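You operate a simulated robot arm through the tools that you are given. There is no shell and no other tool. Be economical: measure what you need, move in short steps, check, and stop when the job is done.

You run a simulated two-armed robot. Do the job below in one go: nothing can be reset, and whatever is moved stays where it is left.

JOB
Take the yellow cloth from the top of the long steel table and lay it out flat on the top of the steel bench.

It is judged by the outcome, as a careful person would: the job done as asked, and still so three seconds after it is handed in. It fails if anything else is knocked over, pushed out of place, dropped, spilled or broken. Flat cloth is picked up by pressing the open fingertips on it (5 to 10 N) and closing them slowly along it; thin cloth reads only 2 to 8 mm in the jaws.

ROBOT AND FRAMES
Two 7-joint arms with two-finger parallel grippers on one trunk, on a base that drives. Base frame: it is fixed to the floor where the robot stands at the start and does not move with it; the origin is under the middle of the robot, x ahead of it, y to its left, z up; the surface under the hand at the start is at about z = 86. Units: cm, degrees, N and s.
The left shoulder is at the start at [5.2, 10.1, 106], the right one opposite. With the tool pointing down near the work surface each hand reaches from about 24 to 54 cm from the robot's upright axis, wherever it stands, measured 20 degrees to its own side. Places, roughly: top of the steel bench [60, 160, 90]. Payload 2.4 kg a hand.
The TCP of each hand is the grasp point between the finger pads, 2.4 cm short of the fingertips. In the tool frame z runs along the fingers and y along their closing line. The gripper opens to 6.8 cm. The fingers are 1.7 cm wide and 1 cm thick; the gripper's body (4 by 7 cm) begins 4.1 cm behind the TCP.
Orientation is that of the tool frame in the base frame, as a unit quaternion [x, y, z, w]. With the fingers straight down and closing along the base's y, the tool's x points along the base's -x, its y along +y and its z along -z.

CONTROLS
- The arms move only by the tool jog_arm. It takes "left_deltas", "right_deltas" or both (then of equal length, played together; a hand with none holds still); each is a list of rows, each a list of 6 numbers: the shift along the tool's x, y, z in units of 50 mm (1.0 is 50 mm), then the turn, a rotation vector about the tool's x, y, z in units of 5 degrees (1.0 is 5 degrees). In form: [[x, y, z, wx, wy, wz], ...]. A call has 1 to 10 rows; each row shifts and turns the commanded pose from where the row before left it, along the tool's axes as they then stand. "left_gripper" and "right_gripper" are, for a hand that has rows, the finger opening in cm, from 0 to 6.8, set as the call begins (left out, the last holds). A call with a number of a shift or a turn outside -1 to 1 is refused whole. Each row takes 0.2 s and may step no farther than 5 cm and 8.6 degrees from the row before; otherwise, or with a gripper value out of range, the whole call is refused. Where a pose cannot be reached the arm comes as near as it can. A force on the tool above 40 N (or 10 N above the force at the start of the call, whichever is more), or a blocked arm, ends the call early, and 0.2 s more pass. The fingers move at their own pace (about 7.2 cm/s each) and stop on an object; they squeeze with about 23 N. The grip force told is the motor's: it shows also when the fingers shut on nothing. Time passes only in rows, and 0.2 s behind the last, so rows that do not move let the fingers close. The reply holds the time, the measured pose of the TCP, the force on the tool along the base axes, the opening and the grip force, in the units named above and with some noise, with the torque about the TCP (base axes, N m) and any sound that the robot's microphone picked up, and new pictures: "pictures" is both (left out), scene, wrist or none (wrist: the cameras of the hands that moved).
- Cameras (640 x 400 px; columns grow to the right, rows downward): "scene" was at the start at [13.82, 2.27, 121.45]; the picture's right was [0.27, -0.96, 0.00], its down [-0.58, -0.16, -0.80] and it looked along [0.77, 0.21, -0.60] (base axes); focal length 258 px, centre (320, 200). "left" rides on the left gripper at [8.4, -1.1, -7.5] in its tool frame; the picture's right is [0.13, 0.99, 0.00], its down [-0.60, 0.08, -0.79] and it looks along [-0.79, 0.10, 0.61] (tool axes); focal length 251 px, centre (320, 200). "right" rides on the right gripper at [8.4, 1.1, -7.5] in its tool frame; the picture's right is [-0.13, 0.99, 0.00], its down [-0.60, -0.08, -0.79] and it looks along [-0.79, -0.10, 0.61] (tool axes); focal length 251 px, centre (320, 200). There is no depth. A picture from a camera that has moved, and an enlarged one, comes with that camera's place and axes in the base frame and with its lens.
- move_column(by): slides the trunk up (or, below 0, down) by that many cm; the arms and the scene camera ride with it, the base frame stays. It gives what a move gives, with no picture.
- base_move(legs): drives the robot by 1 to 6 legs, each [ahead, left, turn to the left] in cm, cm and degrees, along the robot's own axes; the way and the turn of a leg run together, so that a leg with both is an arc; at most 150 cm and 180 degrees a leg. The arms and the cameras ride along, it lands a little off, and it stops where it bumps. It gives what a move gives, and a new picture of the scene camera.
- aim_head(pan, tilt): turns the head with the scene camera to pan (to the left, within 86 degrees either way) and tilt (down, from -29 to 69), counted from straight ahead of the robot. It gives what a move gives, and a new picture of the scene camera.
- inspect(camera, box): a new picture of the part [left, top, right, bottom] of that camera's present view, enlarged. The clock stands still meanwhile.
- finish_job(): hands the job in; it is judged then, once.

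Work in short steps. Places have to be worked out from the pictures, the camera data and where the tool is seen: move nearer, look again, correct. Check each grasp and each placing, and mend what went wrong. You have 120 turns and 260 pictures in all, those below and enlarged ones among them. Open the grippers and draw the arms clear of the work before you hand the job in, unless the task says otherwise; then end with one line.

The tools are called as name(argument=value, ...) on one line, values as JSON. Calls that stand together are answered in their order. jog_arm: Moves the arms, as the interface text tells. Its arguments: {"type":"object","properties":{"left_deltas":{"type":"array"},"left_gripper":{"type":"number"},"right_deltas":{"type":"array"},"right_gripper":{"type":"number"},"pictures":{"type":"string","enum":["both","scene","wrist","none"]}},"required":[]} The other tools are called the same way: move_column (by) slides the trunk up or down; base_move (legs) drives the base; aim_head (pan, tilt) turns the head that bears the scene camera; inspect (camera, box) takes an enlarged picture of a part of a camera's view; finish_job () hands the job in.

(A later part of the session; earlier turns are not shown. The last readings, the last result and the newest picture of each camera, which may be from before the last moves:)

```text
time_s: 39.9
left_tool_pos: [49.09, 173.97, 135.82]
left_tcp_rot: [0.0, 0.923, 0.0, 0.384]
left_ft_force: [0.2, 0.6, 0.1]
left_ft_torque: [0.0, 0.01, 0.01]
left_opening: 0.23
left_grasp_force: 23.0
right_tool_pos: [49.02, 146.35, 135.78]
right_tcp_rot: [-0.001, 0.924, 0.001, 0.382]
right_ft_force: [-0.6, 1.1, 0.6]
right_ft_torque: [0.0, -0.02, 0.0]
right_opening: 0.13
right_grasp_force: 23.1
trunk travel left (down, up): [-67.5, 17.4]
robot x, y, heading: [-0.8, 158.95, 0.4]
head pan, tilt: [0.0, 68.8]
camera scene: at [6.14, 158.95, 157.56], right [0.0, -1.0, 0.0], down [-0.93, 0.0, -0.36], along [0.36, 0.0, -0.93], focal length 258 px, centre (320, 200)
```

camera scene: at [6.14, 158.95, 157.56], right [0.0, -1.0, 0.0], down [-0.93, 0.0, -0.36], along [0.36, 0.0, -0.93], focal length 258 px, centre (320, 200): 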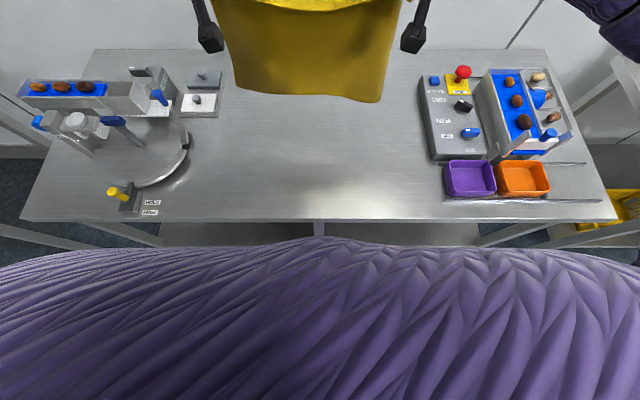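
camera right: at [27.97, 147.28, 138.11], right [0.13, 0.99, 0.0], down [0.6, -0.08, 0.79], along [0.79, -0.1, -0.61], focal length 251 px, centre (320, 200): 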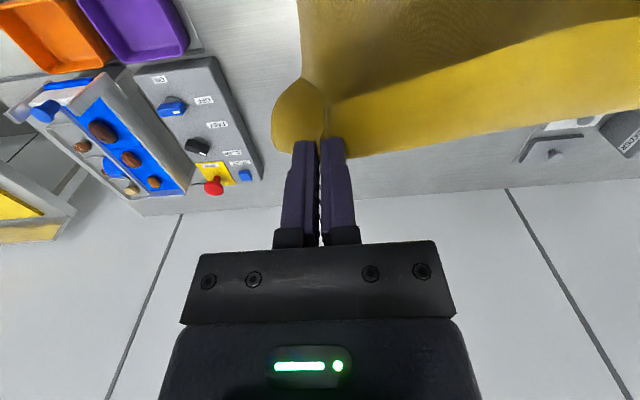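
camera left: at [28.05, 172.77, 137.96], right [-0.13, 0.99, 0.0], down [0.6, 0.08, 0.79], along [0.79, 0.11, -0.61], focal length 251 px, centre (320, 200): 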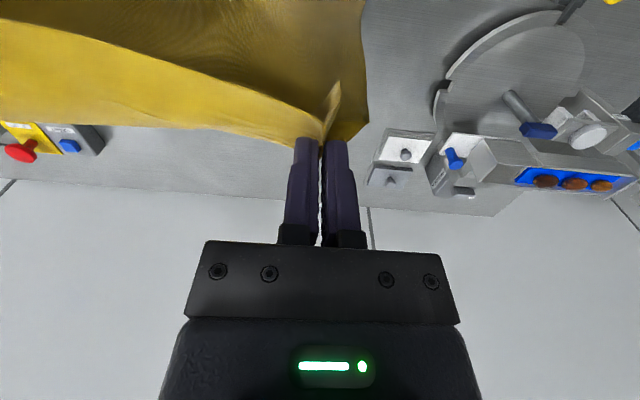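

Good: x=49 with 45° pitch. I try 4 cm more forward, keeping the hands level.

jog_arm(left_deltas=[[-0.283, 0, 0.283, 0, 0, 0], [-0.283, 0, 0.283, 0, 0, 0], [0, 0, 0, 0, 0, 0]], right_deltas=[[-0.283, 0, 0.283, 0, 0, 0], [-0.283, 0, 0.283, 0, 0, 0], [0, 0, 0, 0, 0, 0]], pictures="none")

aim_head(pan=0, tilt=45)

```text
time_s: 40.7
left_tool_pos: [51.56, 175.05, 136.36]
left_tcp_rot: [-0.001, 0.924, 0.0, 0.383]
left_ft_force: [0.3, -0.7, -0.1]
left_ft_torque: [-0.01, 0.0, -0.02]
left_opening: 0.24
left_grasp_force: 23.3
left hand out of reach, approached as far as the arm can: row 1, 2
right_tool_pos: [53.03, 146.18, 135.95]
right_tcp_rot: [-0.001, 0.924, 0.001, 0.382]
right_ft_force: [-0.2, 1.1, -0.8]
right_ft_torque: [0.01, 0.01, 0.03]
right_opening: 0.14
right_grasp_force: 23.1
trunk travel left (down, up): [-67.5, 17.4]
robot x, y, heading: [-0.92, 159.06, -0.0]
head pan, tilt: [0.0, 68.8]
```

```text
time_s: 41.6
left_tool_pos: [51.55, 175.06, 136.2]
left_tcp_rot: [-0.001, 0.924, 0.001, 0.383]
left_ft_force: [-0.4, -1.1, 0.1]
left_ft_torque: [0.01, 0.0, -0.05]
left_opening: 0.22
left_grasp_force: 23.2
right_tool_pos: [53.11, 146.07, 135.92]
right_tcp_rot: [-0.001, 0.924, 0.001, 0.383]
right_ft_force: [0.4, 0.7, -0.2]
right_ft_torque: [0.03, 0.01, -0.01]
right_opening: 0.16
right_grasp_force: 22.9
trunk travel left (down, up): [-67.5, 17.4]
robot x, y, heading: [-0.9, 159.12, -0.1]
head pan, tilt: [0.0, 45.0]
camera scene: at [8.68, 158.95, 160.44], right [0.0, -1.0, 0.0], down [-0.71, 0.0, -0.71], along [0.71, 0.0, -0.71], focal length 258 px, centre (320, 200)
```

scene: 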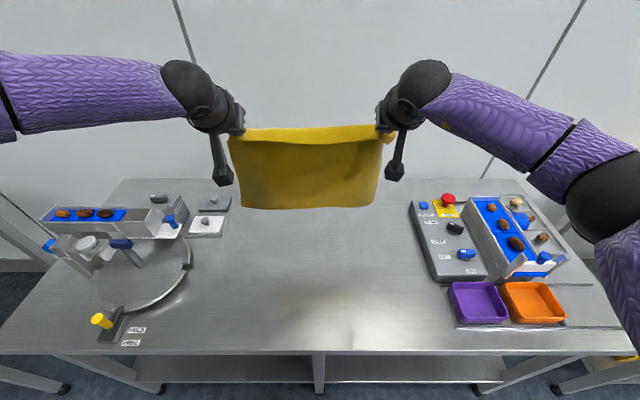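

I level the hands (right back ~1.5 cm) and pitch a further 30° to push the cloth to x≈56.

jog_arm(left_deltas=[[0.1, -0.1, -0.1, 0, 0, 0], [-0.314, 0, -0.014, 0, -1, 0], [-0.314, 0, -0.014, 0, -1, 0], [-0.314, 0, -0.014, 0, -1, 0], [-0.314, 0, -0.014, 0, -1, 0], [-0.314, 0, -0.014, 0, -1, 0], [-0.314, 0, -0.014, 0, -1, 0], [0, 0, 0, 0, 0, 0]], right_deltas=[[0.31, 0.1, -0.31, 0, 0, 0], [-0.314, 0, -0.014, 0, -1, 0], [-0.314, 0, -0.014, 0, -1, 0], [-0.314, 0, -0.014, 0, -1, 0], [-0.314, 0, -0.014, 0, -1, 0], [-0.314, 0, -0.014, 0, -1, 0], [-0.314, 0, -0.014, 0, -1, 0], [0, 0, 0, 0, 0, 0]], pictures="scene")

```text
time_s: 43.4
left_tool_pos: [55.52, 174.54, 144.21]
left_tcp_rot: [0.0, 0.793, 0.0, 0.609]
left_ft_force: [0.4, 0.8, -0.8]
left_ft_torque: [-0.01, 0.01, -0.02]
left_opening: 0.24
left_grasp_force: 23.0
right_tool_pos: [55.42, 146.71, 144.04]
right_tcp_rot: [0.0, 0.793, 0.001, 0.609]
right_ft_force: [-0.4, -0.6, 0.2]
right_ft_torque: [0.0, 0.0, 0.02]
right_opening: 0.16
right_grasp_force: 23.5
trunk travel left (down, up): [-67.5, 17.4]
robot x, y, heading: [-0.34, 158.96, 0.0]
head pan, tilt: [0.0, 45.0]
camera scene: at [8.69, 158.95, 160.45], right [0.0, -1.0, 0.0], down [-0.71, 0.0, -0.71], along [0.71, 0.0, -0.71], focal length 258 px, centre (320, 200)
```

scene: 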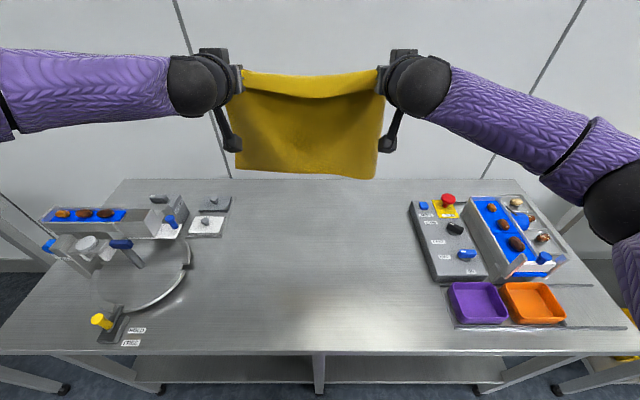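

Cloth hangs at x≈55.5, bottom at z≈121. The left forearm stays clear (x<40) of the device's taller parts. I lower the trunk by 28 cm.

move_column(by=-28)

aim_head(pan=0, tilt=38)

```text
time_s: 46.2
left_tool_pos: [55.36, 174.6, 116.38]
left_tcp_rot: [-0.001, 0.794, 0.001, 0.608]
left_ft_force: [0.6, -0.1, 0.4]
left_ft_torque: [0.01, 0.02, -0.06]
left_opening: 0.25
left_grasp_force: 23.0
right_tool_pos: [55.4, 146.54, 115.9]
right_tcp_rot: [0.0, 0.793, 0.0, 0.609]
right_ft_force: [0.4, 0.1, -0.6]
right_ft_torque: [0.0, -0.02, 0.01]
right_opening: 0.16
right_grasp_force: 23.4
trunk travel left (down, up): [-39.5, 45.4]
robot x, y, heading: [-0.86, 159.14, -0.2]
head pan, tilt: [0.0, 45.0]
```

```text
time_s: 46.9
left_tool_pos: [55.4, 174.6, 116.38]
left_tcp_rot: [0.0, 0.793, 0.0, 0.609]
left_ft_force: [0.1, -0.6, -0.2]
left_ft_torque: [0.01, -0.02, -0.03]
left_opening: 0.21
left_grasp_force: 23.3
right_tool_pos: [55.42, 146.58, 115.89]
right_tcp_rot: [-0.001, 0.794, 0.001, 0.608]
right_ft_force: [0.8, -0.2, 0.4]
right_ft_torque: [-0.03, 0.01, 0.01]
right_opening: 0.15
right_grasp_force: 23.0
trunk travel left (down, up): [-39.5, 45.4]
robot x, y, heading: [-0.69, 159.27, 0.4]
head pan, tilt: [0.0, 38.0]
camera scene: at [11.24, 158.96, 133.39], right [0.0, -1.0, 0.0], down [-0.62, 0.0, -0.79], along [0.79, 0.0, -0.62], focal length 258 px, centre (320, 200)
```

scene: 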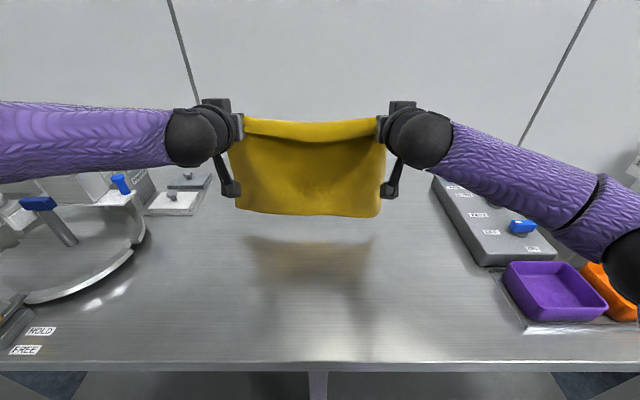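

Bottom of the cloth is at z≈94. I lower 4 cm more to just touch, then start drawing back and down along an arc while unpitching the hands.

move_column(by=-4)

jog_arm(left_deltas=[[0.174, 0, -0.265, 0, 1, 0], [0.191, 0, -0.292, 0, 1, 0], [0.253, 0, -0.257, 0, 1, 0], [0.319, 0, -0.232, 0, 1, 0], [0.354, 0, -0.191, 0, 1, 0]], right_deltas=[[0.097, 0, -0.285, 0, 1, 0], [0.191, 0, -0.292, 0, 1, 0], [0.253, 0, -0.257, 0, 1, 0], [0.319, 0, -0.232, 0, 1, 0], [0.354, 0, -0.191, 0, 1, 0]], pictures="scene")

```text
time_s: 47.8
left_tool_pos: [55.41, 174.68, 112.32]
left_tcp_rot: [-0.002, 0.793, 0.002, 0.609]
left_ft_force: [-0.4, -0.8, -0.2]
left_ft_torque: [0.04, 0.05, -0.04]
left_opening: 0.23
left_grasp_force: 22.9
right_tool_pos: [55.39, 146.53, 112.05]
right_tcp_rot: [-0.001, 0.793, 0.002, 0.609]
right_ft_force: [0.0, -0.6, 0.0]
right_ft_torque: [0.02, 0.0, -0.02]
right_opening: 0.15
right_grasp_force: 22.5
trunk travel left (down, up): [-35.5, 49.4]
robot x, y, heading: [-0.85, 159.04, 0.1]
head pan, tilt: [0.0, 38.0]
```

```text
time_s: 49.0
left_tool_pos: [46.89, 174.62, 109.06]
left_tcp_rot: [-0.002, 0.906, 0.001, 0.422]
left_ft_force: [0.0, -0.6, 0.1]
left_ft_torque: [0.01, -0.01, 0.03]
left_opening: 0.24
left_grasp_force: 22.5
right_tool_pos: [46.78, 146.61, 109.32]
right_tcp_rot: [-0.001, 0.907, 0.0, 0.422]
right_ft_force: [0.2, 0.4, 0.9]
right_ft_torque: [0.0, -0.01, 0.03]
right_opening: 0.15
right_grasp_force: 22.9
trunk travel left (down, up): [-35.5, 49.4]
robot x, y, heading: [-0.54, 158.93, 0.1]
head pan, tilt: [0.0, 38.0]
camera scene: at [11.84, 158.95, 129.36], right [0.0, -1.0, 0.0], down [-0.62, 0.0, -0.79], along [0.79, 0.0, -0.62], focal length 258 px, centre (320, 200)
```

scene: 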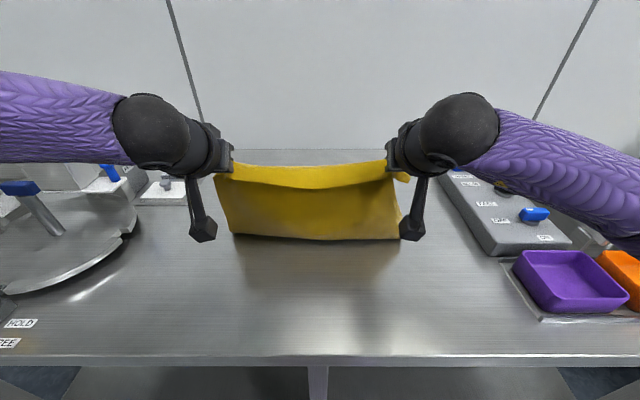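

The cloth seems to be touching with its tail trailing behind. I continue the arc.

jog_arm(left_deltas=[[0.4, 0, -0.134, 0, 1, 0], [0.438, 0, -0.071, 0, 1, 0], [0.453, 0, 0.011, 0, 1, 0], [0.462, 0, 0.067, 0, 1, 0], [0.474, 0, 0.142, 0, 1, 0]], right_deltas=[[0.4, 0, -0.134, 0, 1, 0], [0.438, 0, -0.071, 0, 1, 0], [0.453, 0, 0.011, 0, 1, 0], [0.462, 0, 0.067, 0, 1, 0], [0.474, 0, 0.142, 0, 1, 0]])

```text
time_s: 50.1
left_tool_pos: [38.29, 174.58, 101.76]
left_tcp_rot: [-0.001, 0.977, 0.0, 0.215]
left_ft_force: [-0.6, -0.4, 0.2]
left_ft_torque: [-0.02, 0.0, -0.02]
left_opening: 0.22
left_grasp_force: 22.8
right_tool_pos: [38.16, 146.83, 101.82]
right_tcp_rot: [-0.001, 0.977, 0.0, 0.215]
right_ft_force: [-0.2, 0.7, -0.5]
right_ft_torque: [0.01, 0.01, 0.03]
right_opening: 0.19
right_grasp_force: 22.6
trunk travel left (down, up): [-35.5, 49.4]
robot x, y, heading: [-0.31, 158.99, -0.0]
head pan, tilt: [0.0, 38.0]
camera scene: at [11.85, 158.96, 129.36], right [0.0, -1.0, 0.0], down [-0.62, 0.0, -0.79], along [0.79, 0.0, -0.62], focal length 258 px, centre (320, 200)
camera right: at [27.39, 147.92, 105.01], right [0.12, 0.99, 0.05], down [0.21, -0.08, 0.97], along [0.97, -0.1, -0.22], focal length 251 px, centre (320, 200)
camera left: at [27.43, 173.42, 105.12], right [-0.12, 0.99, -0.05], down [0.21, 0.08, 0.97], along [0.97, 0.1, -0.22], focal length 251 px, centre (320, 200)
```

scene: 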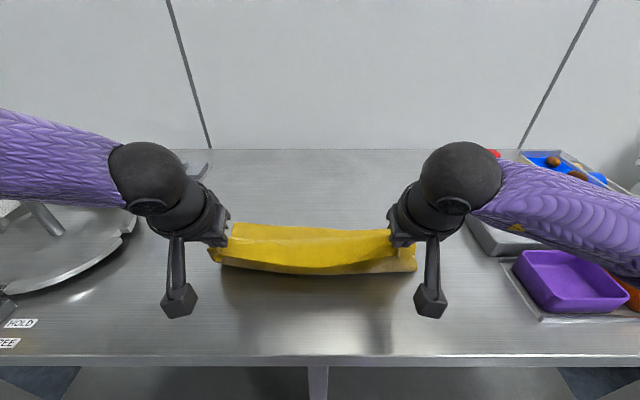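
right: 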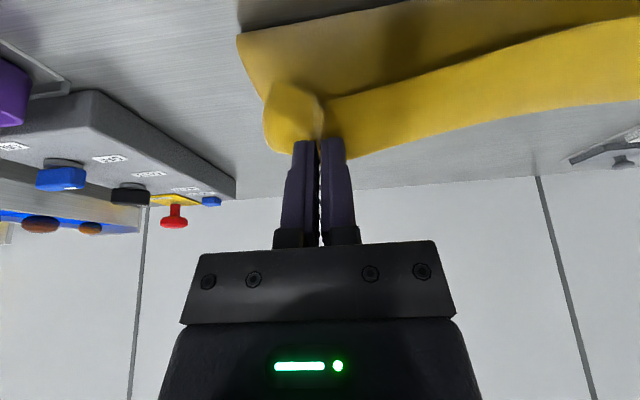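
left: 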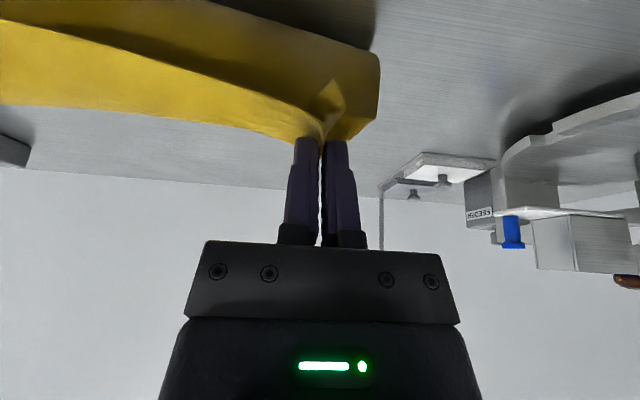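

Contact line appears at x≈41; the tail should be lying beyond it. I finish the arc down to near the surface.

jog_arm(left_deltas=[[0.451, 0, 0.209, 0, 1, 0], [0.419, 0, 0.273, 0, 1, 0], [0.374, 0, 0.314, 0, 1, 0], [0.331, 0, 0.266, 0, 1, 0], [0.278, 0, 0.16, 0, 1, 0], [0, 0, 0, 0, 0, 0]], right_deltas=[[0.451, 0, 0.209, 0, 1, 0], [0.419, 0, 0.273, 0, 1, 0], [0.374, 0, 0.314, 0, 1, 0], [0.331, 0, 0.266, 0, 1, 0], [0.278, 0, 0.16, 0, 1, 0], [0, 0, 0, 0, 0, 0]])

```text
time_s: 51.5
left_tool_pos: [30.82, 174.59, 93.44]
left_tcp_rot: [-0.002, 1.0, 0.0, 0.0]
left_ft_force: [-0.8, -0.1, 0.3]
left_ft_torque: [-0.01, 0.0, 0.03]
left_opening: 0.21
left_grasp_force: 22.9
right_tool_pos: [30.91, 146.4, 93.36]
right_tcp_rot: [-0.002, 1.0, 0.001, -0.001]
right_ft_force: [0.8, -0.2, -0.4]
right_ft_torque: [0.01, 0.02, 0.01]
right_opening: 0.17
right_grasp_force: 23.4
trunk travel left (down, up): [-35.5, 49.4]
robot x, y, heading: [-0.79, 158.96, 0.1]
head pan, tilt: [0.0, 38.0]
camera scene: at [11.85, 158.96, 129.36], right [0.0, -1.0, 0.0], down [-0.62, 0.0, -0.79], along [0.79, 0.0, -0.62], focal length 258 px, centre (320, 200)
camera right: at [22.5, 147.74, 100.92], right [0.13, 0.99, 0.0], down [0.61, -0.08, 0.79], along [0.79, -0.1, -0.61], focal length 251 px, centre (320, 200)
camera left: at [22.52, 173.47, 101.0], right [-0.13, 0.99, 0.0], down [0.6, 0.08, 0.79], along [0.79, 0.1, -0.61], focal length 251 px, centre (320, 200)
```

scene: 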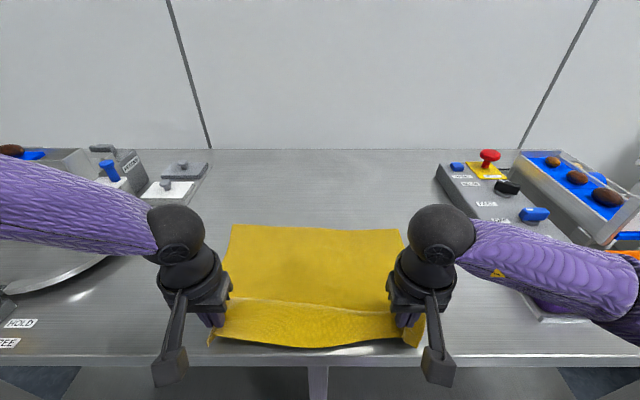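
right: 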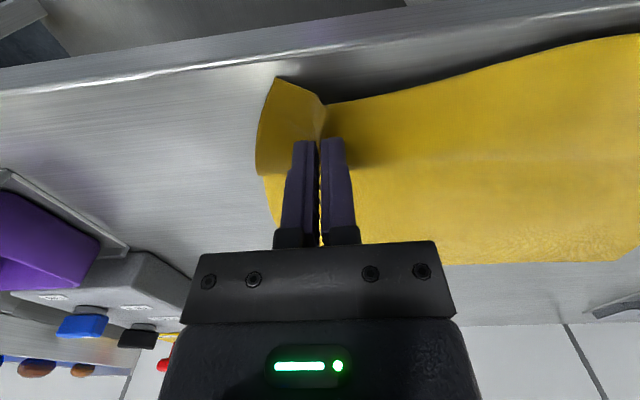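
left: 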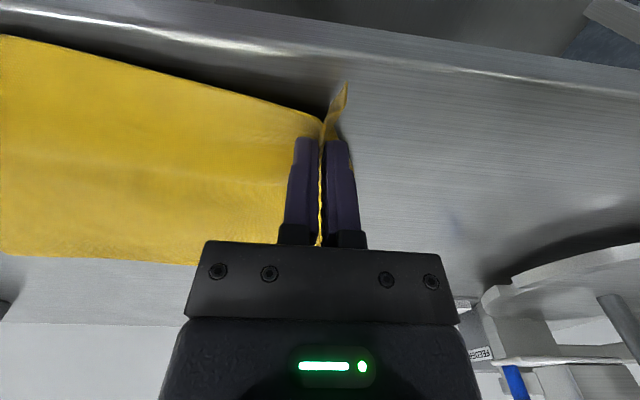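

Excellent: the cloth is laid face flat with only a ripple near the front (about 4 cm slack; far edge at x≈52). I lower the fingertips to contact before opening.

jog_arm(left_deltas=[[0.1, 0, 0.08, 0, 0, 0], [0, 0, 0.05, 0, 0, 0], [0, 0, 0, 0, 0, 0]], right_deltas=[[0.1, 0, 0.08, 0, 0, 0], [0, 0, 0.05, 0, 0, 0], [0, 0, 0, 0, 0, 0]], pictures="none")

```text
time_s: 52.4
left_tool_pos: [30.46, 174.53, 92.88]
left_tcp_rot: [-0.002, 1.0, 0.0, 0.0]
left_ft_force: [-0.4, 0.6, 0.5]
left_ft_torque: [-0.01, 0.03, 0.03]
left_opening: 0.22
left_grasp_force: 23.2
right_tool_pos: [30.44, 146.57, 92.78]
right_tcp_rot: [-0.001, 1.0, 0.0, 0.0]
right_ft_force: [-0.1, -0.5, 0.5]
right_ft_torque: [0.02, 0.0, 0.0]
right_opening: 0.13
right_grasp_force: 23.1
trunk travel left (down, up): [-35.5, 49.4]
robot x, y, heading: [-0.86, 159.04, 0.1]
head pan, tilt: [0.0, 38.0]
```

jog_arm(left_deltas=[[0, 0, 0.05, 0, 0, 0], [0, 0, 0, 0, 0, 0]], right_deltas=[[0, 0, 0.05, 0, 0, 0], [0, 0, 0, 0, 0, 0]], pictures="none")

```text
time_s: 53.0
left_tool_pos: [30.37, 174.65, 92.58]
left_tcp_rot: [-0.002, 1.0, 0.0, -0.001]
left_ft_force: [0.1, 0.0, -0.4]
left_ft_torque: [0.03, 0.01, 0.02]
left_opening: 0.22
left_grasp_force: 23.4
right_tool_pos: [30.37, 146.67, 92.51]
right_tcp_rot: [-0.001, 1.0, 0.0, 0.001]
right_ft_force: [-0.1, -0.3, 0.2]
right_ft_torque: [-0.02, 0.0, 0.04]
right_opening: 0.17
right_grasp_force: 22.9
trunk travel left (down, up): [-35.5, 49.4]
robot x, y, heading: [-1.02, 158.96, 0.3]
head pan, tilt: [0.0, 38.0]
```

Still no contact, so the bench is slightly under 90; another 2 mm down.

jog_arm(left_deltas=[[0, 0, 0.04, 0, 0, 0], [0, 0, 0, 0, 0, 0]], right_deltas=[[0, 0, 0.04, 0, 0, 0], [0, 0, 0, 0, 0, 0]], pictures="none")

```text
time_s: 53.5
left_tool_pos: [30.56, 174.48, 92.36]
left_tcp_rot: [-0.002, 1.0, 0.0, 0.0]
left_ft_force: [0.7, -0.1, 0.0]
left_ft_torque: [-0.01, 0.03, -0.01]
left_opening: 0.21
left_grasp_force: 23.5
right_tool_pos: [30.42, 146.56, 92.33]
right_tcp_rot: [-0.001, 1.0, -0.001, 0.0]
right_ft_force: [0.3, 0.2, -0.2]
right_ft_torque: [0.01, -0.03, 0.01]
right_opening: 0.16
right_grasp_force: 23.2
trunk travel left (down, up): [-35.5, 49.4]
robot x, y, heading: [-0.54, 158.87, -0.1]
head pan, tilt: [0.0, 38.0]
```

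jog_arm(left_deltas=[[0, 0, 0.05, 0, 0, 0], [0, 0, 0, 0, 0, 0]], right_deltas=[[0, 0, 0.05, 0, 0, 0], [0, 0, 0, 0, 0, 0]], pictures="wrist")

```text
time_s: 54.1
left_tool_pos: [30.47, 174.54, 92.13]
left_tcp_rot: [-0.002, 1.0, 0.0, 0.0]
left_ft_force: [0.7, -0.1, -0.3]
left_ft_torque: [-0.03, -0.02, -0.01]
left_opening: 0.22
left_grasp_force: 22.9
right_tool_pos: [30.42, 146.53, 91.97]
right_tcp_rot: [-0.001, 1.0, 0.001, 0.0]
right_ft_force: [0.8, 0.0, -0.4]
right_ft_torque: [0.0, 0.03, 0.01]
right_opening: 0.17
right_grasp_force: 23.0
trunk travel left (down, up): [-35.5, 49.4]
robot x, y, heading: [-0.82, 159.28, 0.0]
head pan, tilt: [0.0, 38.0]
camera right: at [22.02, 147.86, 99.48], right [0.13, 0.99, 0.0], down [0.6, -0.08, 0.79], along [0.79, -0.1, -0.61], focal length 251 px, centre (320, 200)
camera left: at [22.07, 173.4, 99.68], right [-0.13, 0.99, 0.0], down [0.6, 0.08, 0.79], along [0.79, 0.11, -0.61], focal length 251 px, centre (320, 200)
```

right: 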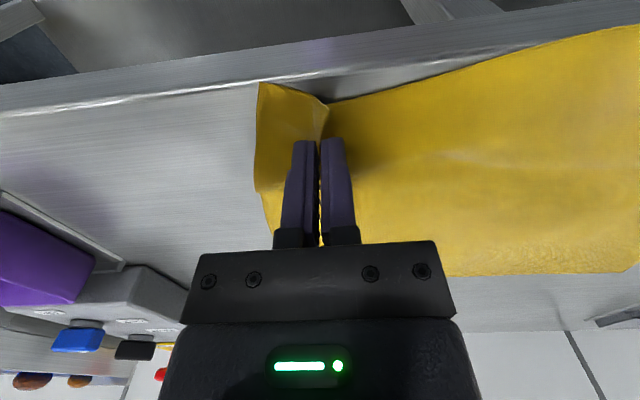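
left: 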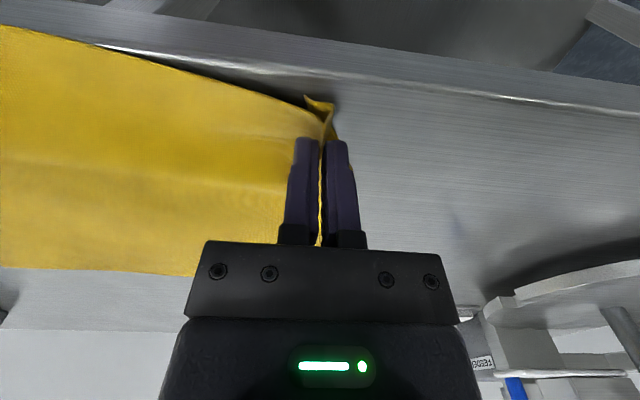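

Still not touching; lower in two more small steps.

jog_arm(left_deltas=[[0, 0, 0.06, 0, 0, 0], [0, 0, 0, 0, 0, 0]], right_deltas=[[0, 0, 0.05, 0, 0, 0], [0, 0, 0, 0, 0, 0]], pictures="none")

jog_arm(left_deltas=[[0, 0, 0.04, 0, 0, 0], [0, 0, 0, 0, 0, 0]], right_deltas=[[0, 0, 0.04, 0, 0, 0], [0, 0, 0, 0, 0, 0]], pictures="none")

```text
time_s: 54.8
left_tool_pos: [30.56, 174.57, 91.79]
left_tcp_rot: [-0.002, 1.0, 0.0, -0.001]
left_ft_force: [-0.3, -0.2, -0.4]
left_ft_torque: [0.04, -0.01, 0.02]
left_opening: 0.28
left_grasp_force: 22.7
right_tool_pos: [30.46, 146.65, 91.82]
right_tcp_rot: [-0.001, 1.0, 0.0, -0.001]
right_ft_force: [0.7, -0.4, 0.0]
right_ft_torque: [0.0, -0.04, -0.03]
right_opening: 0.17
right_grasp_force: 23.0
trunk travel left (down, up): [-35.5, 49.4]
robot x, y, heading: [-0.61, 158.85, 0.4]
head pan, tilt: [0.0, 38.0]
```

```text
time_s: 55.4
left_tool_pos: [30.48, 174.7, 91.44]
left_tcp_rot: [-0.002, 1.0, 0.0, 0.0]
left_ft_force: [0.0, -0.7, 0.2]
left_ft_torque: [0.0, -0.03, 0.0]
left_opening: 0.22
left_grasp_force: 23.4
right_tool_pos: [30.63, 146.61, 91.47]
right_tcp_rot: [0.0, 1.0, 0.0, 0.0]
right_ft_force: [0.3, 0.1, 0.5]
right_ft_torque: [0.02, 0.03, 0.04]
right_opening: 0.18
right_grasp_force: 23.3
trunk travel left (down, up): [-35.5, 49.4]
robot x, y, heading: [-0.74, 158.79, -0.0]
head pan, tilt: [0.0, 38.0]
```

jog_arm(left_deltas=[[0, 0, 0.05, 0, 0, 0], [0, 0, 0, 0, 0, 0]], right_deltas=[[0, 0, 0.05, 0, 0, 0], [0, 0, 0, 0, 0, 0]], pictures="none")

jog_arm(left_deltas=[[0, 0, 0.05, 0, 0, 0], [0, 0, 0, 0, 0, 0]], right_deltas=[[0, 0, 0.05, 0, 0, 0], [0, 0, 0, 0, 0, 0]], pictures="wrist")

```text
time_s: 56.0
left_tool_pos: [30.45, 174.69, 91.35]
left_tcp_rot: [-0.002, 1.0, 0.0, 0.001]
left_ft_force: [-0.4, 0.3, 1.0]
left_ft_torque: [0.01, 0.02, 0.05]
left_opening: 0.23
left_grasp_force: 22.9
right_tool_pos: [30.48, 146.68, 91.32]
right_tcp_rot: [0.0, 1.0, 0.0, 0.001]
right_ft_force: [0.3, -0.8, 1.0]
right_ft_torque: [0.01, -0.01, 0.04]
right_opening: 0.14
right_grasp_force: 22.8
trunk travel left (down, up): [-35.5, 49.4]
robot x, y, heading: [-0.46, 159.01, -0.2]
head pan, tilt: [0.0, 38.0]
```

```text
time_s: 56.5
left_tool_pos: [30.37, 174.51, 91.03]
left_tcp_rot: [-0.001, 1.0, 0.0, 0.0]
left_ft_force: [0.8, -0.5, 2.0]
left_ft_torque: [-0.02, 0.06, -0.01]
left_opening: 0.22
left_grasp_force: 23.5
right_tool_pos: [30.49, 146.52, 91.14]
right_tcp_rot: [0.0, 1.0, 0.0, 0.0]
right_ft_force: [0.1, 0.4, 1.8]
right_ft_torque: [-0.03, 0.01, 0.04]
right_opening: 0.17
right_grasp_force: 22.9
trunk travel left (down, up): [-35.5, 49.4]
robot x, y, heading: [-0.45, 159.0, -0.0]
head pan, tilt: [0.0, 38.0]
camera right: at [22.07, 147.84, 98.59], right [0.13, 0.99, 0.0], down [0.6, -0.08, 0.79], along [0.79, -0.1, -0.61], focal length 251 px, centre (320, 200)
camera left: at [22.05, 173.43, 98.64], right [-0.13, 0.99, 0.0], down [0.6, 0.08, 0.79], along [0.79, 0.1, -0.61], focal length 251 px, centre (320, 200)
```

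right: 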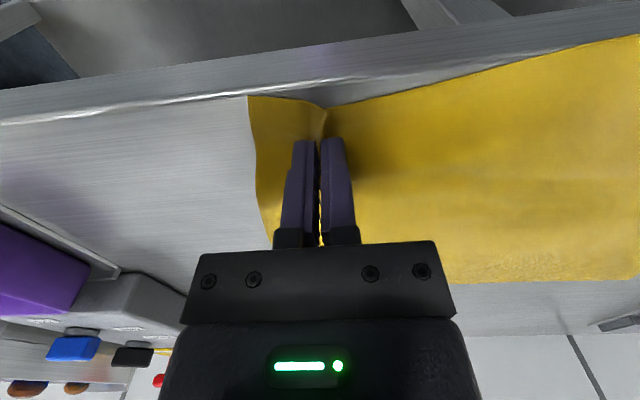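
left: 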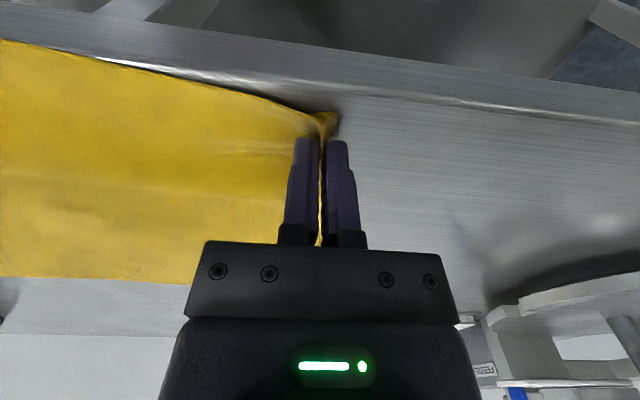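

Contact is reached (bench top ≈88.6). I open both grippers slowly to 2.5 cm to spread the pleats.

jog_arm(left_deltas=[[0, 0, 0.02, 0, 0, 0], [0, 0, 0, 0, 0, 0]], right_deltas=[[0, 0, 0.02, 0, 0, 0], [0, 0, 0, 0, 0, 0]], left_gripper=1.2, right_gripper=1.2, pictures="none")

jog_arm(left_deltas=[[0, 0, 0, 0, 0, 0], [0, 0, 0, 0, 0, 0]], right_deltas=[[0, 0, 0, 0, 0, 0], [0, 0, 0, 0, 0, 0]], left_gripper=3, right_gripper=3, pictures="wrist")

```text
time_s: 57.1
left_tool_pos: [30.4, 174.61, 90.98]
left_tcp_rot: [-0.002, 1.0, 0.0, 0.0]
left_ft_force: [-0.1, 0.1, -0.6]
left_ft_torque: [0.01, 0.0, -0.02]
left_opening: 1.22
left_grasp_force: 0.1
right_tool_pos: [30.51, 146.67, 91.02]
right_tcp_rot: [-0.001, 1.0, 0.0, -0.001]
right_ft_force: [-0.4, -0.6, -0.8]
right_ft_torque: [0.0, 0.03, -0.01]
right_opening: 1.19
right_grasp_force: 0.0
trunk travel left (down, up): [-35.5, 49.4]
robot x, y, heading: [-0.65, 159.13, 0.2]
head pan, tilt: [0.0, 38.0]
```

```text
time_s: 57.8
left_tool_pos: [30.38, 174.58, 90.97]
left_tcp_rot: [-0.001, 1.0, 0.0, 0.0]
left_ft_force: [0.2, 0.6, 0.7]
left_ft_torque: [0.01, 0.02, 0.01]
left_opening: 3.01
left_grasp_force: 0.0
right_tool_pos: [30.48, 146.74, 91.05]
right_tcp_rot: [-0.001, 1.0, 0.001, -0.001]
right_ft_force: [0.8, -0.8, 0.7]
right_ft_torque: [-0.04, 0.0, -0.04]
right_opening: 2.98
right_grasp_force: 0.1
trunk travel left (down, up): [-35.5, 49.4]
robot x, y, heading: [-0.88, 158.86, 0.0]
head pan, tilt: [0.0, 38.0]
camera right: at [22.08, 147.87, 98.49], right [0.13, 0.99, 0.0], down [0.6, -0.08, 0.79], along [0.79, -0.1, -0.61], focal length 251 px, centre (320, 200)
camera left: at [22.08, 173.38, 98.57], right [-0.13, 0.99, 0.0], down [0.6, 0.08, 0.79], along [0.79, 0.1, -0.61], focal length 251 px, centre (320, 200)
```

right: 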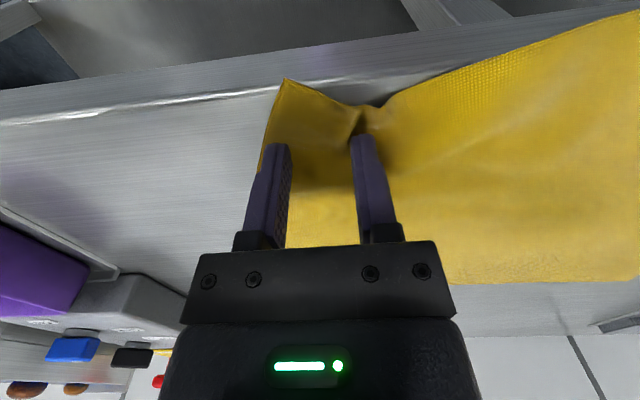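
left: 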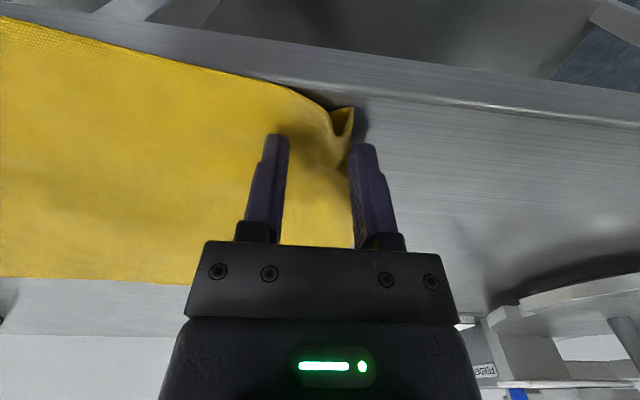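

Pleats are relaxing. I raise both hands straight up 8 cm and look.

jog_arm(left_deltas=[[0, 0, -0.3, 0, 0, 0], [0, 0, -0.6, 0, 0, 0], [0, 0, -0.8, 0, 0, 0], [0, 0, 0, 0, 0, 0]], right_deltas=[[0, 0, -0.3, 0, 0, 0], [0, 0, -0.6, 0, 0, 0], [0, 0, -0.8, 0, 0, 0], [0, 0, 0, 0, 0, 0]], pictures="wrist")

aim_head(pan=0, tilt=50)

```text
time_s: 58.8
left_tool_pos: [30.37, 174.42, 99.37]
left_tcp_rot: [-0.002, 1.0, 0.0, 0.0]
left_ft_force: [-0.5, -0.4, -0.2]
left_ft_torque: [0.01, -0.04, -0.01]
left_opening: 3.01
left_grasp_force: 0.0
right_tool_pos: [30.69, 146.59, 99.55]
right_tcp_rot: [-0.001, 1.0, 0.0, 0.0]
right_ft_force: [0.8, 0.0, -0.2]
right_ft_torque: [0.03, 0.0, -0.01]
right_opening: 2.99
right_grasp_force: 0.1
trunk travel left (down, up): [-35.5, 49.4]
robot x, y, heading: [-0.62, 158.91, 0.2]
head pan, tilt: [0.0, 38.0]
camera right: at [22.15, 147.8, 107.03], right [0.13, 0.99, 0.0], down [0.6, -0.08, 0.79], along [0.79, -0.1, -0.61], focal length 251 px, centre (320, 200)
camera left: at [21.94, 173.34, 107.0], right [-0.13, 0.99, 0.0], down [0.6, 0.08, 0.79], along [0.79, 0.1, -0.61], focal length 251 px, centre (320, 200)
```

right: 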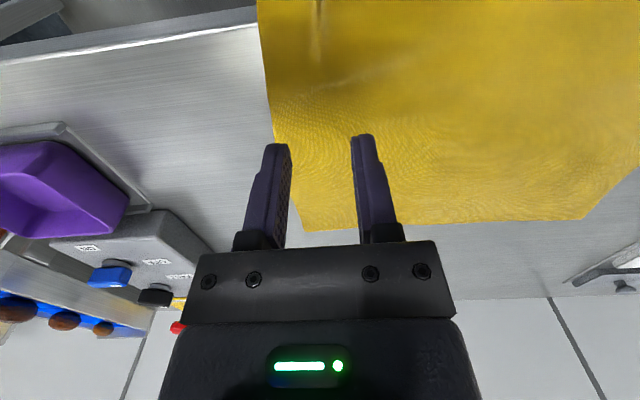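
left: 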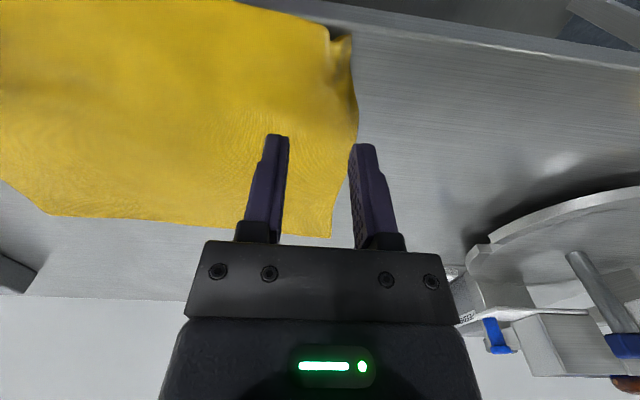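

```text
time_s: 59.5
left_tool_pos: [30.39, 174.49, 99.38]
left_tcp_rot: [-0.001, 1.0, 0.0, 0.0]
left_ft_force: [-0.2, 0.2, -0.6]
left_ft_torque: [0.02, 0.0, 0.0]
left_opening: 3.0
left_grasp_force: 0.0
right_tool_pos: [30.58, 146.58, 99.53]
right_tcp_rot: [-0.001, 1.0, 0.0, 0.0]
right_ft_force: [-1.0, -0.1, -0.1]
right_ft_torque: [0.0, 0.0, -0.01]
right_opening: 2.97
right_grasp_force: 0.0
trunk travel left (down, up): [-35.5, 49.4]
robot x, y, heading: [-1.05, 159.14, 0.2]
head pan, tilt: [0.0, 50.0]
camera scene: at [10.92, 158.96, 127.65], right [0.0, -1.0, 0.0], down [-0.77, 0.0, -0.64], along [0.64, 0.0, -0.77], focal length 258 px, centre (320, 200)
```

scene: 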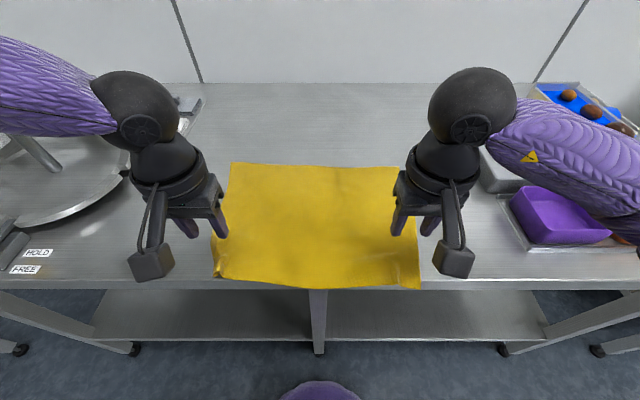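

The cloth is out nearly flat, but its front edge overhangs the bench front by about 1 cm and the left front corner is rolled. I'll press with open fingertips in the middle and slide it ~5 cm forward; first position the hands over it at x≈35.

jog_arm(left_deltas=[[-0.5, -0.45, 0, 0, 0, 0], [-0.5, -0.45, 0, 0, 0, 0], [0, 0, 0.8, 0, 0, 0], [0, 0, 0.6, 0, 0, 0], [0, 0, 0, 0, 0, 0]], right_deltas=[[-0.5, 0.25, 0, 0, 0, 0], [-0.5, 0.25, 0, 0, 0, 0], [0, 0, 0.8, 0, 0, 0], [0, 0, 0.6, 0, 0, 0], [0, 0, 0, 0, 0, 0]], left_gripper=5, right_gripper=5, pictures="none")

jog_arm(left_deltas=[[0, 0, 0.2, 0, 0, 0], [0, 0, 0, 0, 0, 0]], right_deltas=[[0, 0, 0.22, 0, 0, 0], [0, 0, 0, 0, 0, 0]], pictures="none")

```text
time_s: 60.7
left_tool_pos: [35.16, 170.35, 92.7]
left_tcp_rot: [-0.001, 1.0, 0.0, 0.0]
left_ft_force: [0.0, -0.1, 0.1]
left_ft_torque: [0.02, -0.03, 0.03]
left_opening: 4.99
left_grasp_force: 0.1
left hand out of reach, approached as far as the arm can: row 4
right_tool_pos: [35.5, 149.07, 92.42]
right_tcp_rot: [0.0, 1.0, 0.0, 0.001]
right_ft_force: [-0.3, 0.5, 0.8]
right_ft_torque: [-0.03, -0.01, -0.02]
right_opening: 5.01
right_grasp_force: 0.0
trunk travel left (down, up): [-35.5, 49.4]
robot x, y, heading: [-0.85, 158.64, -0.1]
head pan, tilt: [0.0, 50.0]
```

```text
time_s: 61.3
left_tool_pos: [34.93, 170.82, 91.85]
left_tcp_rot: [-0.002, 1.0, 0.0, 0.0]
left_ft_force: [-0.2, -0.5, -0.3]
left_ft_torque: [-0.02, 0.02, 0.01]
left_opening: 4.99
left_grasp_force: 0.1
left hand out of reach, approached as far as the arm can: row 1
right_tool_pos: [35.58, 149.11, 91.48]
right_tcp_rot: [0.0, 1.0, 0.0, -0.001]
right_ft_force: [0.5, 0.1, 0.3]
right_ft_torque: [-0.03, 0.05, 0.02]
right_opening: 4.98
right_grasp_force: 0.1
trunk travel left (down, up): [-35.5, 49.4]
robot x, y, heading: [-0.91, 159.05, 0.2]
head pan, tilt: [0.0, 50.0]
```

The left arm is near its limit this low relative to the trunk. I lift the hands 12 cm and lower the trunk 12 cm to give it better reach.

jog_arm(left_deltas=[[0, 0, -0.8, 0, 0, 0], [0, 0, -0.8, 0, 0, 0], [0, 0, -0.8, 0, 0, 0], [0, 0, 0, 0, 0, 0]], right_deltas=[[0, 0, -0.8, 0, 0, 0], [0, 0, -0.8, 0, 0, 0], [0, 0, -0.8, 0, 0, 0], [0, 0, 0, 0, 0, 0]], pictures="none")

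move_column(by=-10)

```text
time_s: 62.3
left_tool_pos: [34.96, 170.69, 103.68]
left_tcp_rot: [-0.001, 1.0, 0.0, 0.0]
left_ft_force: [0.6, 0.0, -0.2]
left_ft_torque: [0.02, 0.05, 0.0]
left_opening: 5.0
left_grasp_force: 0.1
right_tool_pos: [35.51, 149.01, 103.24]
right_tcp_rot: [-0.001, 1.0, 0.0, 0.0]
right_ft_force: [0.0, 0.6, -0.7]
right_ft_torque: [0.01, 0.02, -0.01]
right_opening: 4.99
right_grasp_force: 0.1
trunk travel left (down, up): [-35.5, 49.4]
robot x, y, heading: [-0.95, 159.35, 0.4]
head pan, tilt: [0.0, 50.0]
```

```text
time_s: 63.6
left_tool_pos: [35.03, 170.8, 93.9]
left_tcp_rot: [-0.001, 1.0, 0.0, 0.0]
left_ft_force: [-0.9, -0.9, 0.3]
left_ft_torque: [0.01, 0.01, 0.0]
left_opening: 4.99
left_grasp_force: 0.1
right_tool_pos: [35.49, 149.09, 93.37]
right_tcp_rot: [0.0, 1.0, 0.0, 0.0]
right_ft_force: [0.2, -0.1, -0.1]
right_ft_torque: [-0.02, 0.0, -0.02]
right_opening: 4.99
right_grasp_force: 0.0
trunk travel left (down, up): [-25.5, 59.4]
robot x, y, heading: [-0.62, 159.27, 0.3]
head pan, tilt: [0.0, 50.0]
```

jog_arm(left_deltas=[[0, 0, 0.5, 0, 0, 0], [0, 0, 0, 0, 0, 0]], right_deltas=[[0, 0, 0.4, 0, 0, 0], [0, 0, 0, 0, 0, 0]], pictures="scene")

```text
time_s: 64.2
left_tool_pos: [35.01, 170.9, 91.39]
left_tcp_rot: [-0.002, 1.0, -0.001, 0.0]
left_ft_force: [-0.6, 1.2, -0.1]
left_ft_torque: [0.04, 0.02, -0.01]
left_opening: 5.01
left_grasp_force: 0.1
right_tool_pos: [35.51, 149.03, 91.48]
right_tcp_rot: [0.0, 1.0, 0.0, 0.0]
right_ft_force: [0.0, 0.1, 0.4]
right_ft_torque: [0.0, -0.02, 0.02]
right_opening: 5.01
right_grasp_force: 0.1
trunk travel left (down, up): [-25.5, 59.4]
robot x, y, heading: [-0.5, 158.98, 0.1]
head pan, tilt: [0.0, 50.0]
camera scene: at [12.93, 158.96, 117.52], right [0.0, -1.0, 0.0], down [-0.77, 0.0, -0.64], along [0.64, 0.0, -0.77], focal length 258 px, centre (320, 200)
```

scene: 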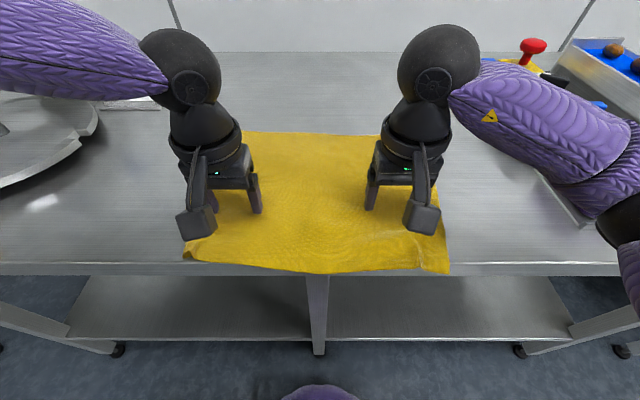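

The right elbow is low near the purple bin; I check the clearance there before pressing.

aim_head(pan=-45, tilt=45)

```text
time_s: 65.3
left_tool_pos: [35.02, 170.82, 91.27]
left_tcp_rot: [-0.001, 1.0, 0.0, 0.0]
left_ft_force: [0.4, 0.0, -0.3]
left_ft_torque: [0.01, -0.03, 0.02]
left_opening: 5.01
left_grasp_force: 0.0
right_tool_pos: [35.51, 149.24, 91.41]
right_tcp_rot: [-0.001, 1.0, -0.001, 0.0]
right_ft_force: [0.0, 0.2, 0.1]
right_ft_torque: [0.04, -0.01, -0.01]
right_opening: 5.01
right_grasp_force: 0.0
trunk travel left (down, up): [-25.5, 59.4]
robot x, y, heading: [-0.57, 158.77, 0.2]
head pan, tilt: [-45.0, 45.0]
camera scene: at [10.99, 153.21, 118.21], right [-0.71, -0.71, 0.0], down [-0.5, 0.5, -0.71], along [0.5, -0.5, -0.71], focal length 258 px, centre (320, 200)
```

scene: 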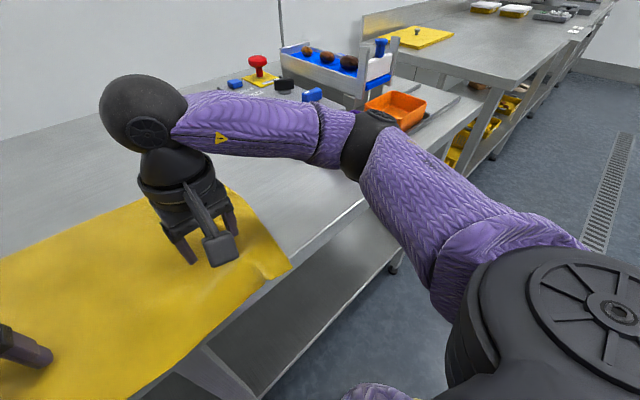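

The elbow is uncomfortably near the purple bin, so I raise the trunk 12 cm again. I'll use just the right hand (better reach) at the cloth's middle.

move_column(by=12)

jog_arm(left_deltas=[[0, 0, -0.6, 0, 0, 0], [0, 0, -0.6, 0, 0, 0], [0.2, 0.7, -0.3, 0, 0, 0], [0.2, 0.7, 0, 0, 0, 0], [0.2, 0.7, 0, 0, 0, 0], [0, 0, 0, 0, 0, 0]], right_deltas=[[0, 0, 0, 0, 0, 0], [0, 0, 0, 0, 0, 0], [0, 0.7, 0, 0, 0, 0], [0, 0.7, 0, 0, 0, 0], [0, 0.7, 0, 0, 0, 0], [0, 0, 0, 0, 0, 0]], pictures="none")

aim_head(pan=-20, tilt=52)

```text
time_s: 66.8
left_tool_pos: [34.9, 170.68, 103.51]
left_tcp_rot: [-0.001, 1.0, 0.002, 0.0]
left_ft_force: [-0.1, 0.1, -0.4]
left_ft_torque: [0.0, 0.02, 0.02]
left_opening: 5.03
left_grasp_force: 0.1
right_tool_pos: [35.38, 149.23, 103.55]
right_tcp_rot: [-0.001, 1.0, 0.0, 0.0]
right_ft_force: [0.5, 0.1, 0.2]
right_ft_torque: [0.01, 0.0, 0.0]
right_opening: 5.0
right_grasp_force: 0.0
trunk travel left (down, up): [-37.5, 47.5]
robot x, y, heading: [-0.41, 159.02, -0.1]
head pan, tilt: [-45.0, 45.0]
```

```text
time_s: 68.2
left_tool_pos: [31.93, 181.08, 111.03]
left_tcp_rot: [-0.002, 1.0, 0.0, -0.001]
left_ft_force: [-0.1, 0.9, 0.1]
left_ft_torque: [0.03, -0.02, 0.02]
left_opening: 4.99
left_grasp_force: 0.1
right_tool_pos: [35.53, 159.75, 103.51]
right_tcp_rot: [0.0, 1.0, 0.0, 0.0]
right_ft_force: [0.4, 0.3, 0.3]
right_ft_torque: [-0.03, -0.01, -0.01]
right_opening: 5.02
right_grasp_force: 0.0
trunk travel left (down, up): [-37.5, 47.5]
robot x, y, heading: [-0.83, 158.94, 0.2]
head pan, tilt: [-45.0, 45.0]
```

```text
time_s: 69.1
left_tool_pos: [31.96, 181.04, 110.98]
left_tcp_rot: [-0.002, 1.0, -0.001, 0.001]
left_ft_force: [0.0, 0.1, -0.1]
left_ft_torque: [0.02, 0.02, -0.01]
left_opening: 5.01
left_grasp_force: 0.1
right_tool_pos: [35.53, 159.7, 103.49]
right_tcp_rot: [-0.001, 1.0, 0.0, 0.0]
right_ft_force: [-0.4, 0.6, 0.4]
right_ft_torque: [-0.02, 0.0, -0.02]
right_opening: 5.01
right_grasp_force: 0.0
trunk travel left (down, up): [-37.5, 47.5]
robot x, y, heading: [-0.52, 159.38, 0.2]
head pan, tilt: [-20.0, 52.0]
camera scene: at [9.96, 156.39, 129.4], right [-0.34, -0.94, 0.0], down [-0.74, 0.27, -0.62], along [0.58, -0.21, -0.79], focal length 258 px, centre (320, 200)
```

scene: 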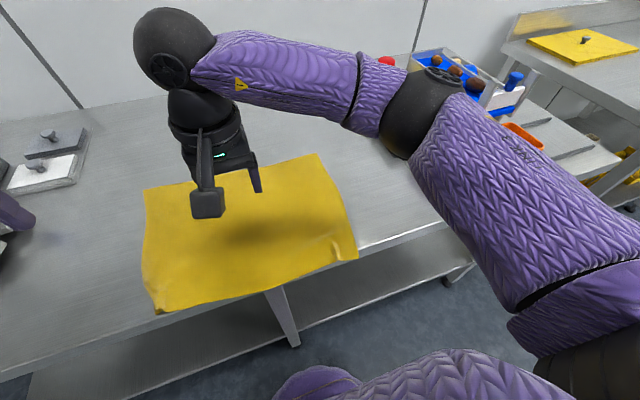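

I lower the right hand onto the cloth's middle at x≈38 with 6.5 cm opening.

jog_arm(right_deltas=[[-0.5, 0, 0.6, 0, 0, 0], [0, 0, 0.8, 0, 0, 0], [0, 0, 0.8, 0, 0, 0], [0, 0, 0.2, 0, 0, 0], [0, 0, 0, 0, 0, 0]], right_gripper=6.5, pictures="none")

jog_arm(right_deltas=[[0, 0, 0.05, 0, 0, 0], [0, 0, 0, 0, 0, 0]], pictures="none")

```text
time_s: 70.3
left_tool_pos: [31.9, 181.08, 110.98]
left_tcp_rot: [-0.002, 1.0, 0.0, 0.0]
left_ft_force: [0.5, -0.2, -0.4]
left_ft_torque: [-0.01, 0.0, -0.01]
left_opening: 5.0
left_grasp_force: 0.0
right_tool_pos: [38.1, 159.74, 91.4]
right_tcp_rot: [0.0, 1.0, 0.0, 0.0]
right_ft_force: [-0.8, -0.3, 0.2]
right_ft_torque: [-0.01, 0.0, 0.0]
right_opening: 6.5
right_grasp_force: 0.1
trunk travel left (down, up): [-37.5, 47.5]
robot x, y, heading: [-0.72, 159.12, 0.1]
head pan, tilt: [-20.0, 52.0]
```

```text
time_s: 70.9
left_tool_pos: [31.82, 181.09, 111.04]
left_tcp_rot: [-0.002, 1.0, 0.0, 0.0]
left_ft_force: [0.2, 0.1, 0.6]
left_ft_torque: [0.05, 0.04, 0.0]
left_opening: 4.99
left_grasp_force: 0.1
right_tool_pos: [37.96, 159.73, 91.2]
right_tcp_rot: [-0.002, 1.0, 0.0, 0.0]
right_ft_force: [0.1, -1.1, 0.4]
right_ft_torque: [-0.01, 0.0, 0.01]
right_opening: 6.51
right_grasp_force: 0.0
trunk travel left (down, up): [-37.5, 47.5]
robot x, y, heading: [-0.52, 158.91, 0.1]
head pan, tilt: [-20.0, 52.0]
```

jog_arm(right_deltas=[[0, 0, 0.05, 0, 0, 0], [0, 0, 0, 0, 0, 0]], pictures="none")

jog_arm(right_deltas=[[0, 0, 0.03, 0, 0, 0], [0, 0, 0, 0, 0, 0]], pictures="none")

```text
time_s: 71.5
left_tool_pos: [31.89, 181.19, 111.0]
left_tcp_rot: [-0.002, 1.0, 0.0, 0.0]
left_ft_force: [0.8, 0.3, -0.1]
left_ft_torque: [0.03, 0.01, 0.04]
left_opening: 5.0
left_grasp_force: 0.1
right_tool_pos: [38.09, 159.72, 90.97]
right_tcp_rot: [-0.001, 1.0, 0.0, 0.0]
right_ft_force: [0.2, -0.4, -0.5]
right_ft_torque: [-0.01, 0.01, 0.03]
right_opening: 6.52
right_grasp_force: 0.1
trunk travel left (down, up): [-37.5, 47.5]
robot x, y, heading: [-0.69, 159.15, 0.2]
head pan, tilt: [-20.0, 52.0]
```

```text
time_s: 72.1
left_tool_pos: [31.93, 181.2, 110.91]
left_tcp_rot: [-0.001, 1.0, 0.0, 0.0]
left_ft_force: [-0.3, -0.7, 0.7]
left_ft_torque: [-0.01, -0.03, 0.03]
left_opening: 4.98
left_grasp_force: 0.1
right_tool_pos: [37.99, 159.66, 90.77]
right_tcp_rot: [-0.001, 1.0, 0.0, 0.0]
right_ft_force: [0.1, 0.9, -0.3]
right_ft_torque: [0.0, 0.0, -0.01]
right_opening: 6.48
right_grasp_force: 0.1
trunk travel left (down, up): [-37.5, 47.5]
robot x, y, heading: [-0.92, 159.52, -0.1]
head pan, tilt: [-20.0, 52.0]
```

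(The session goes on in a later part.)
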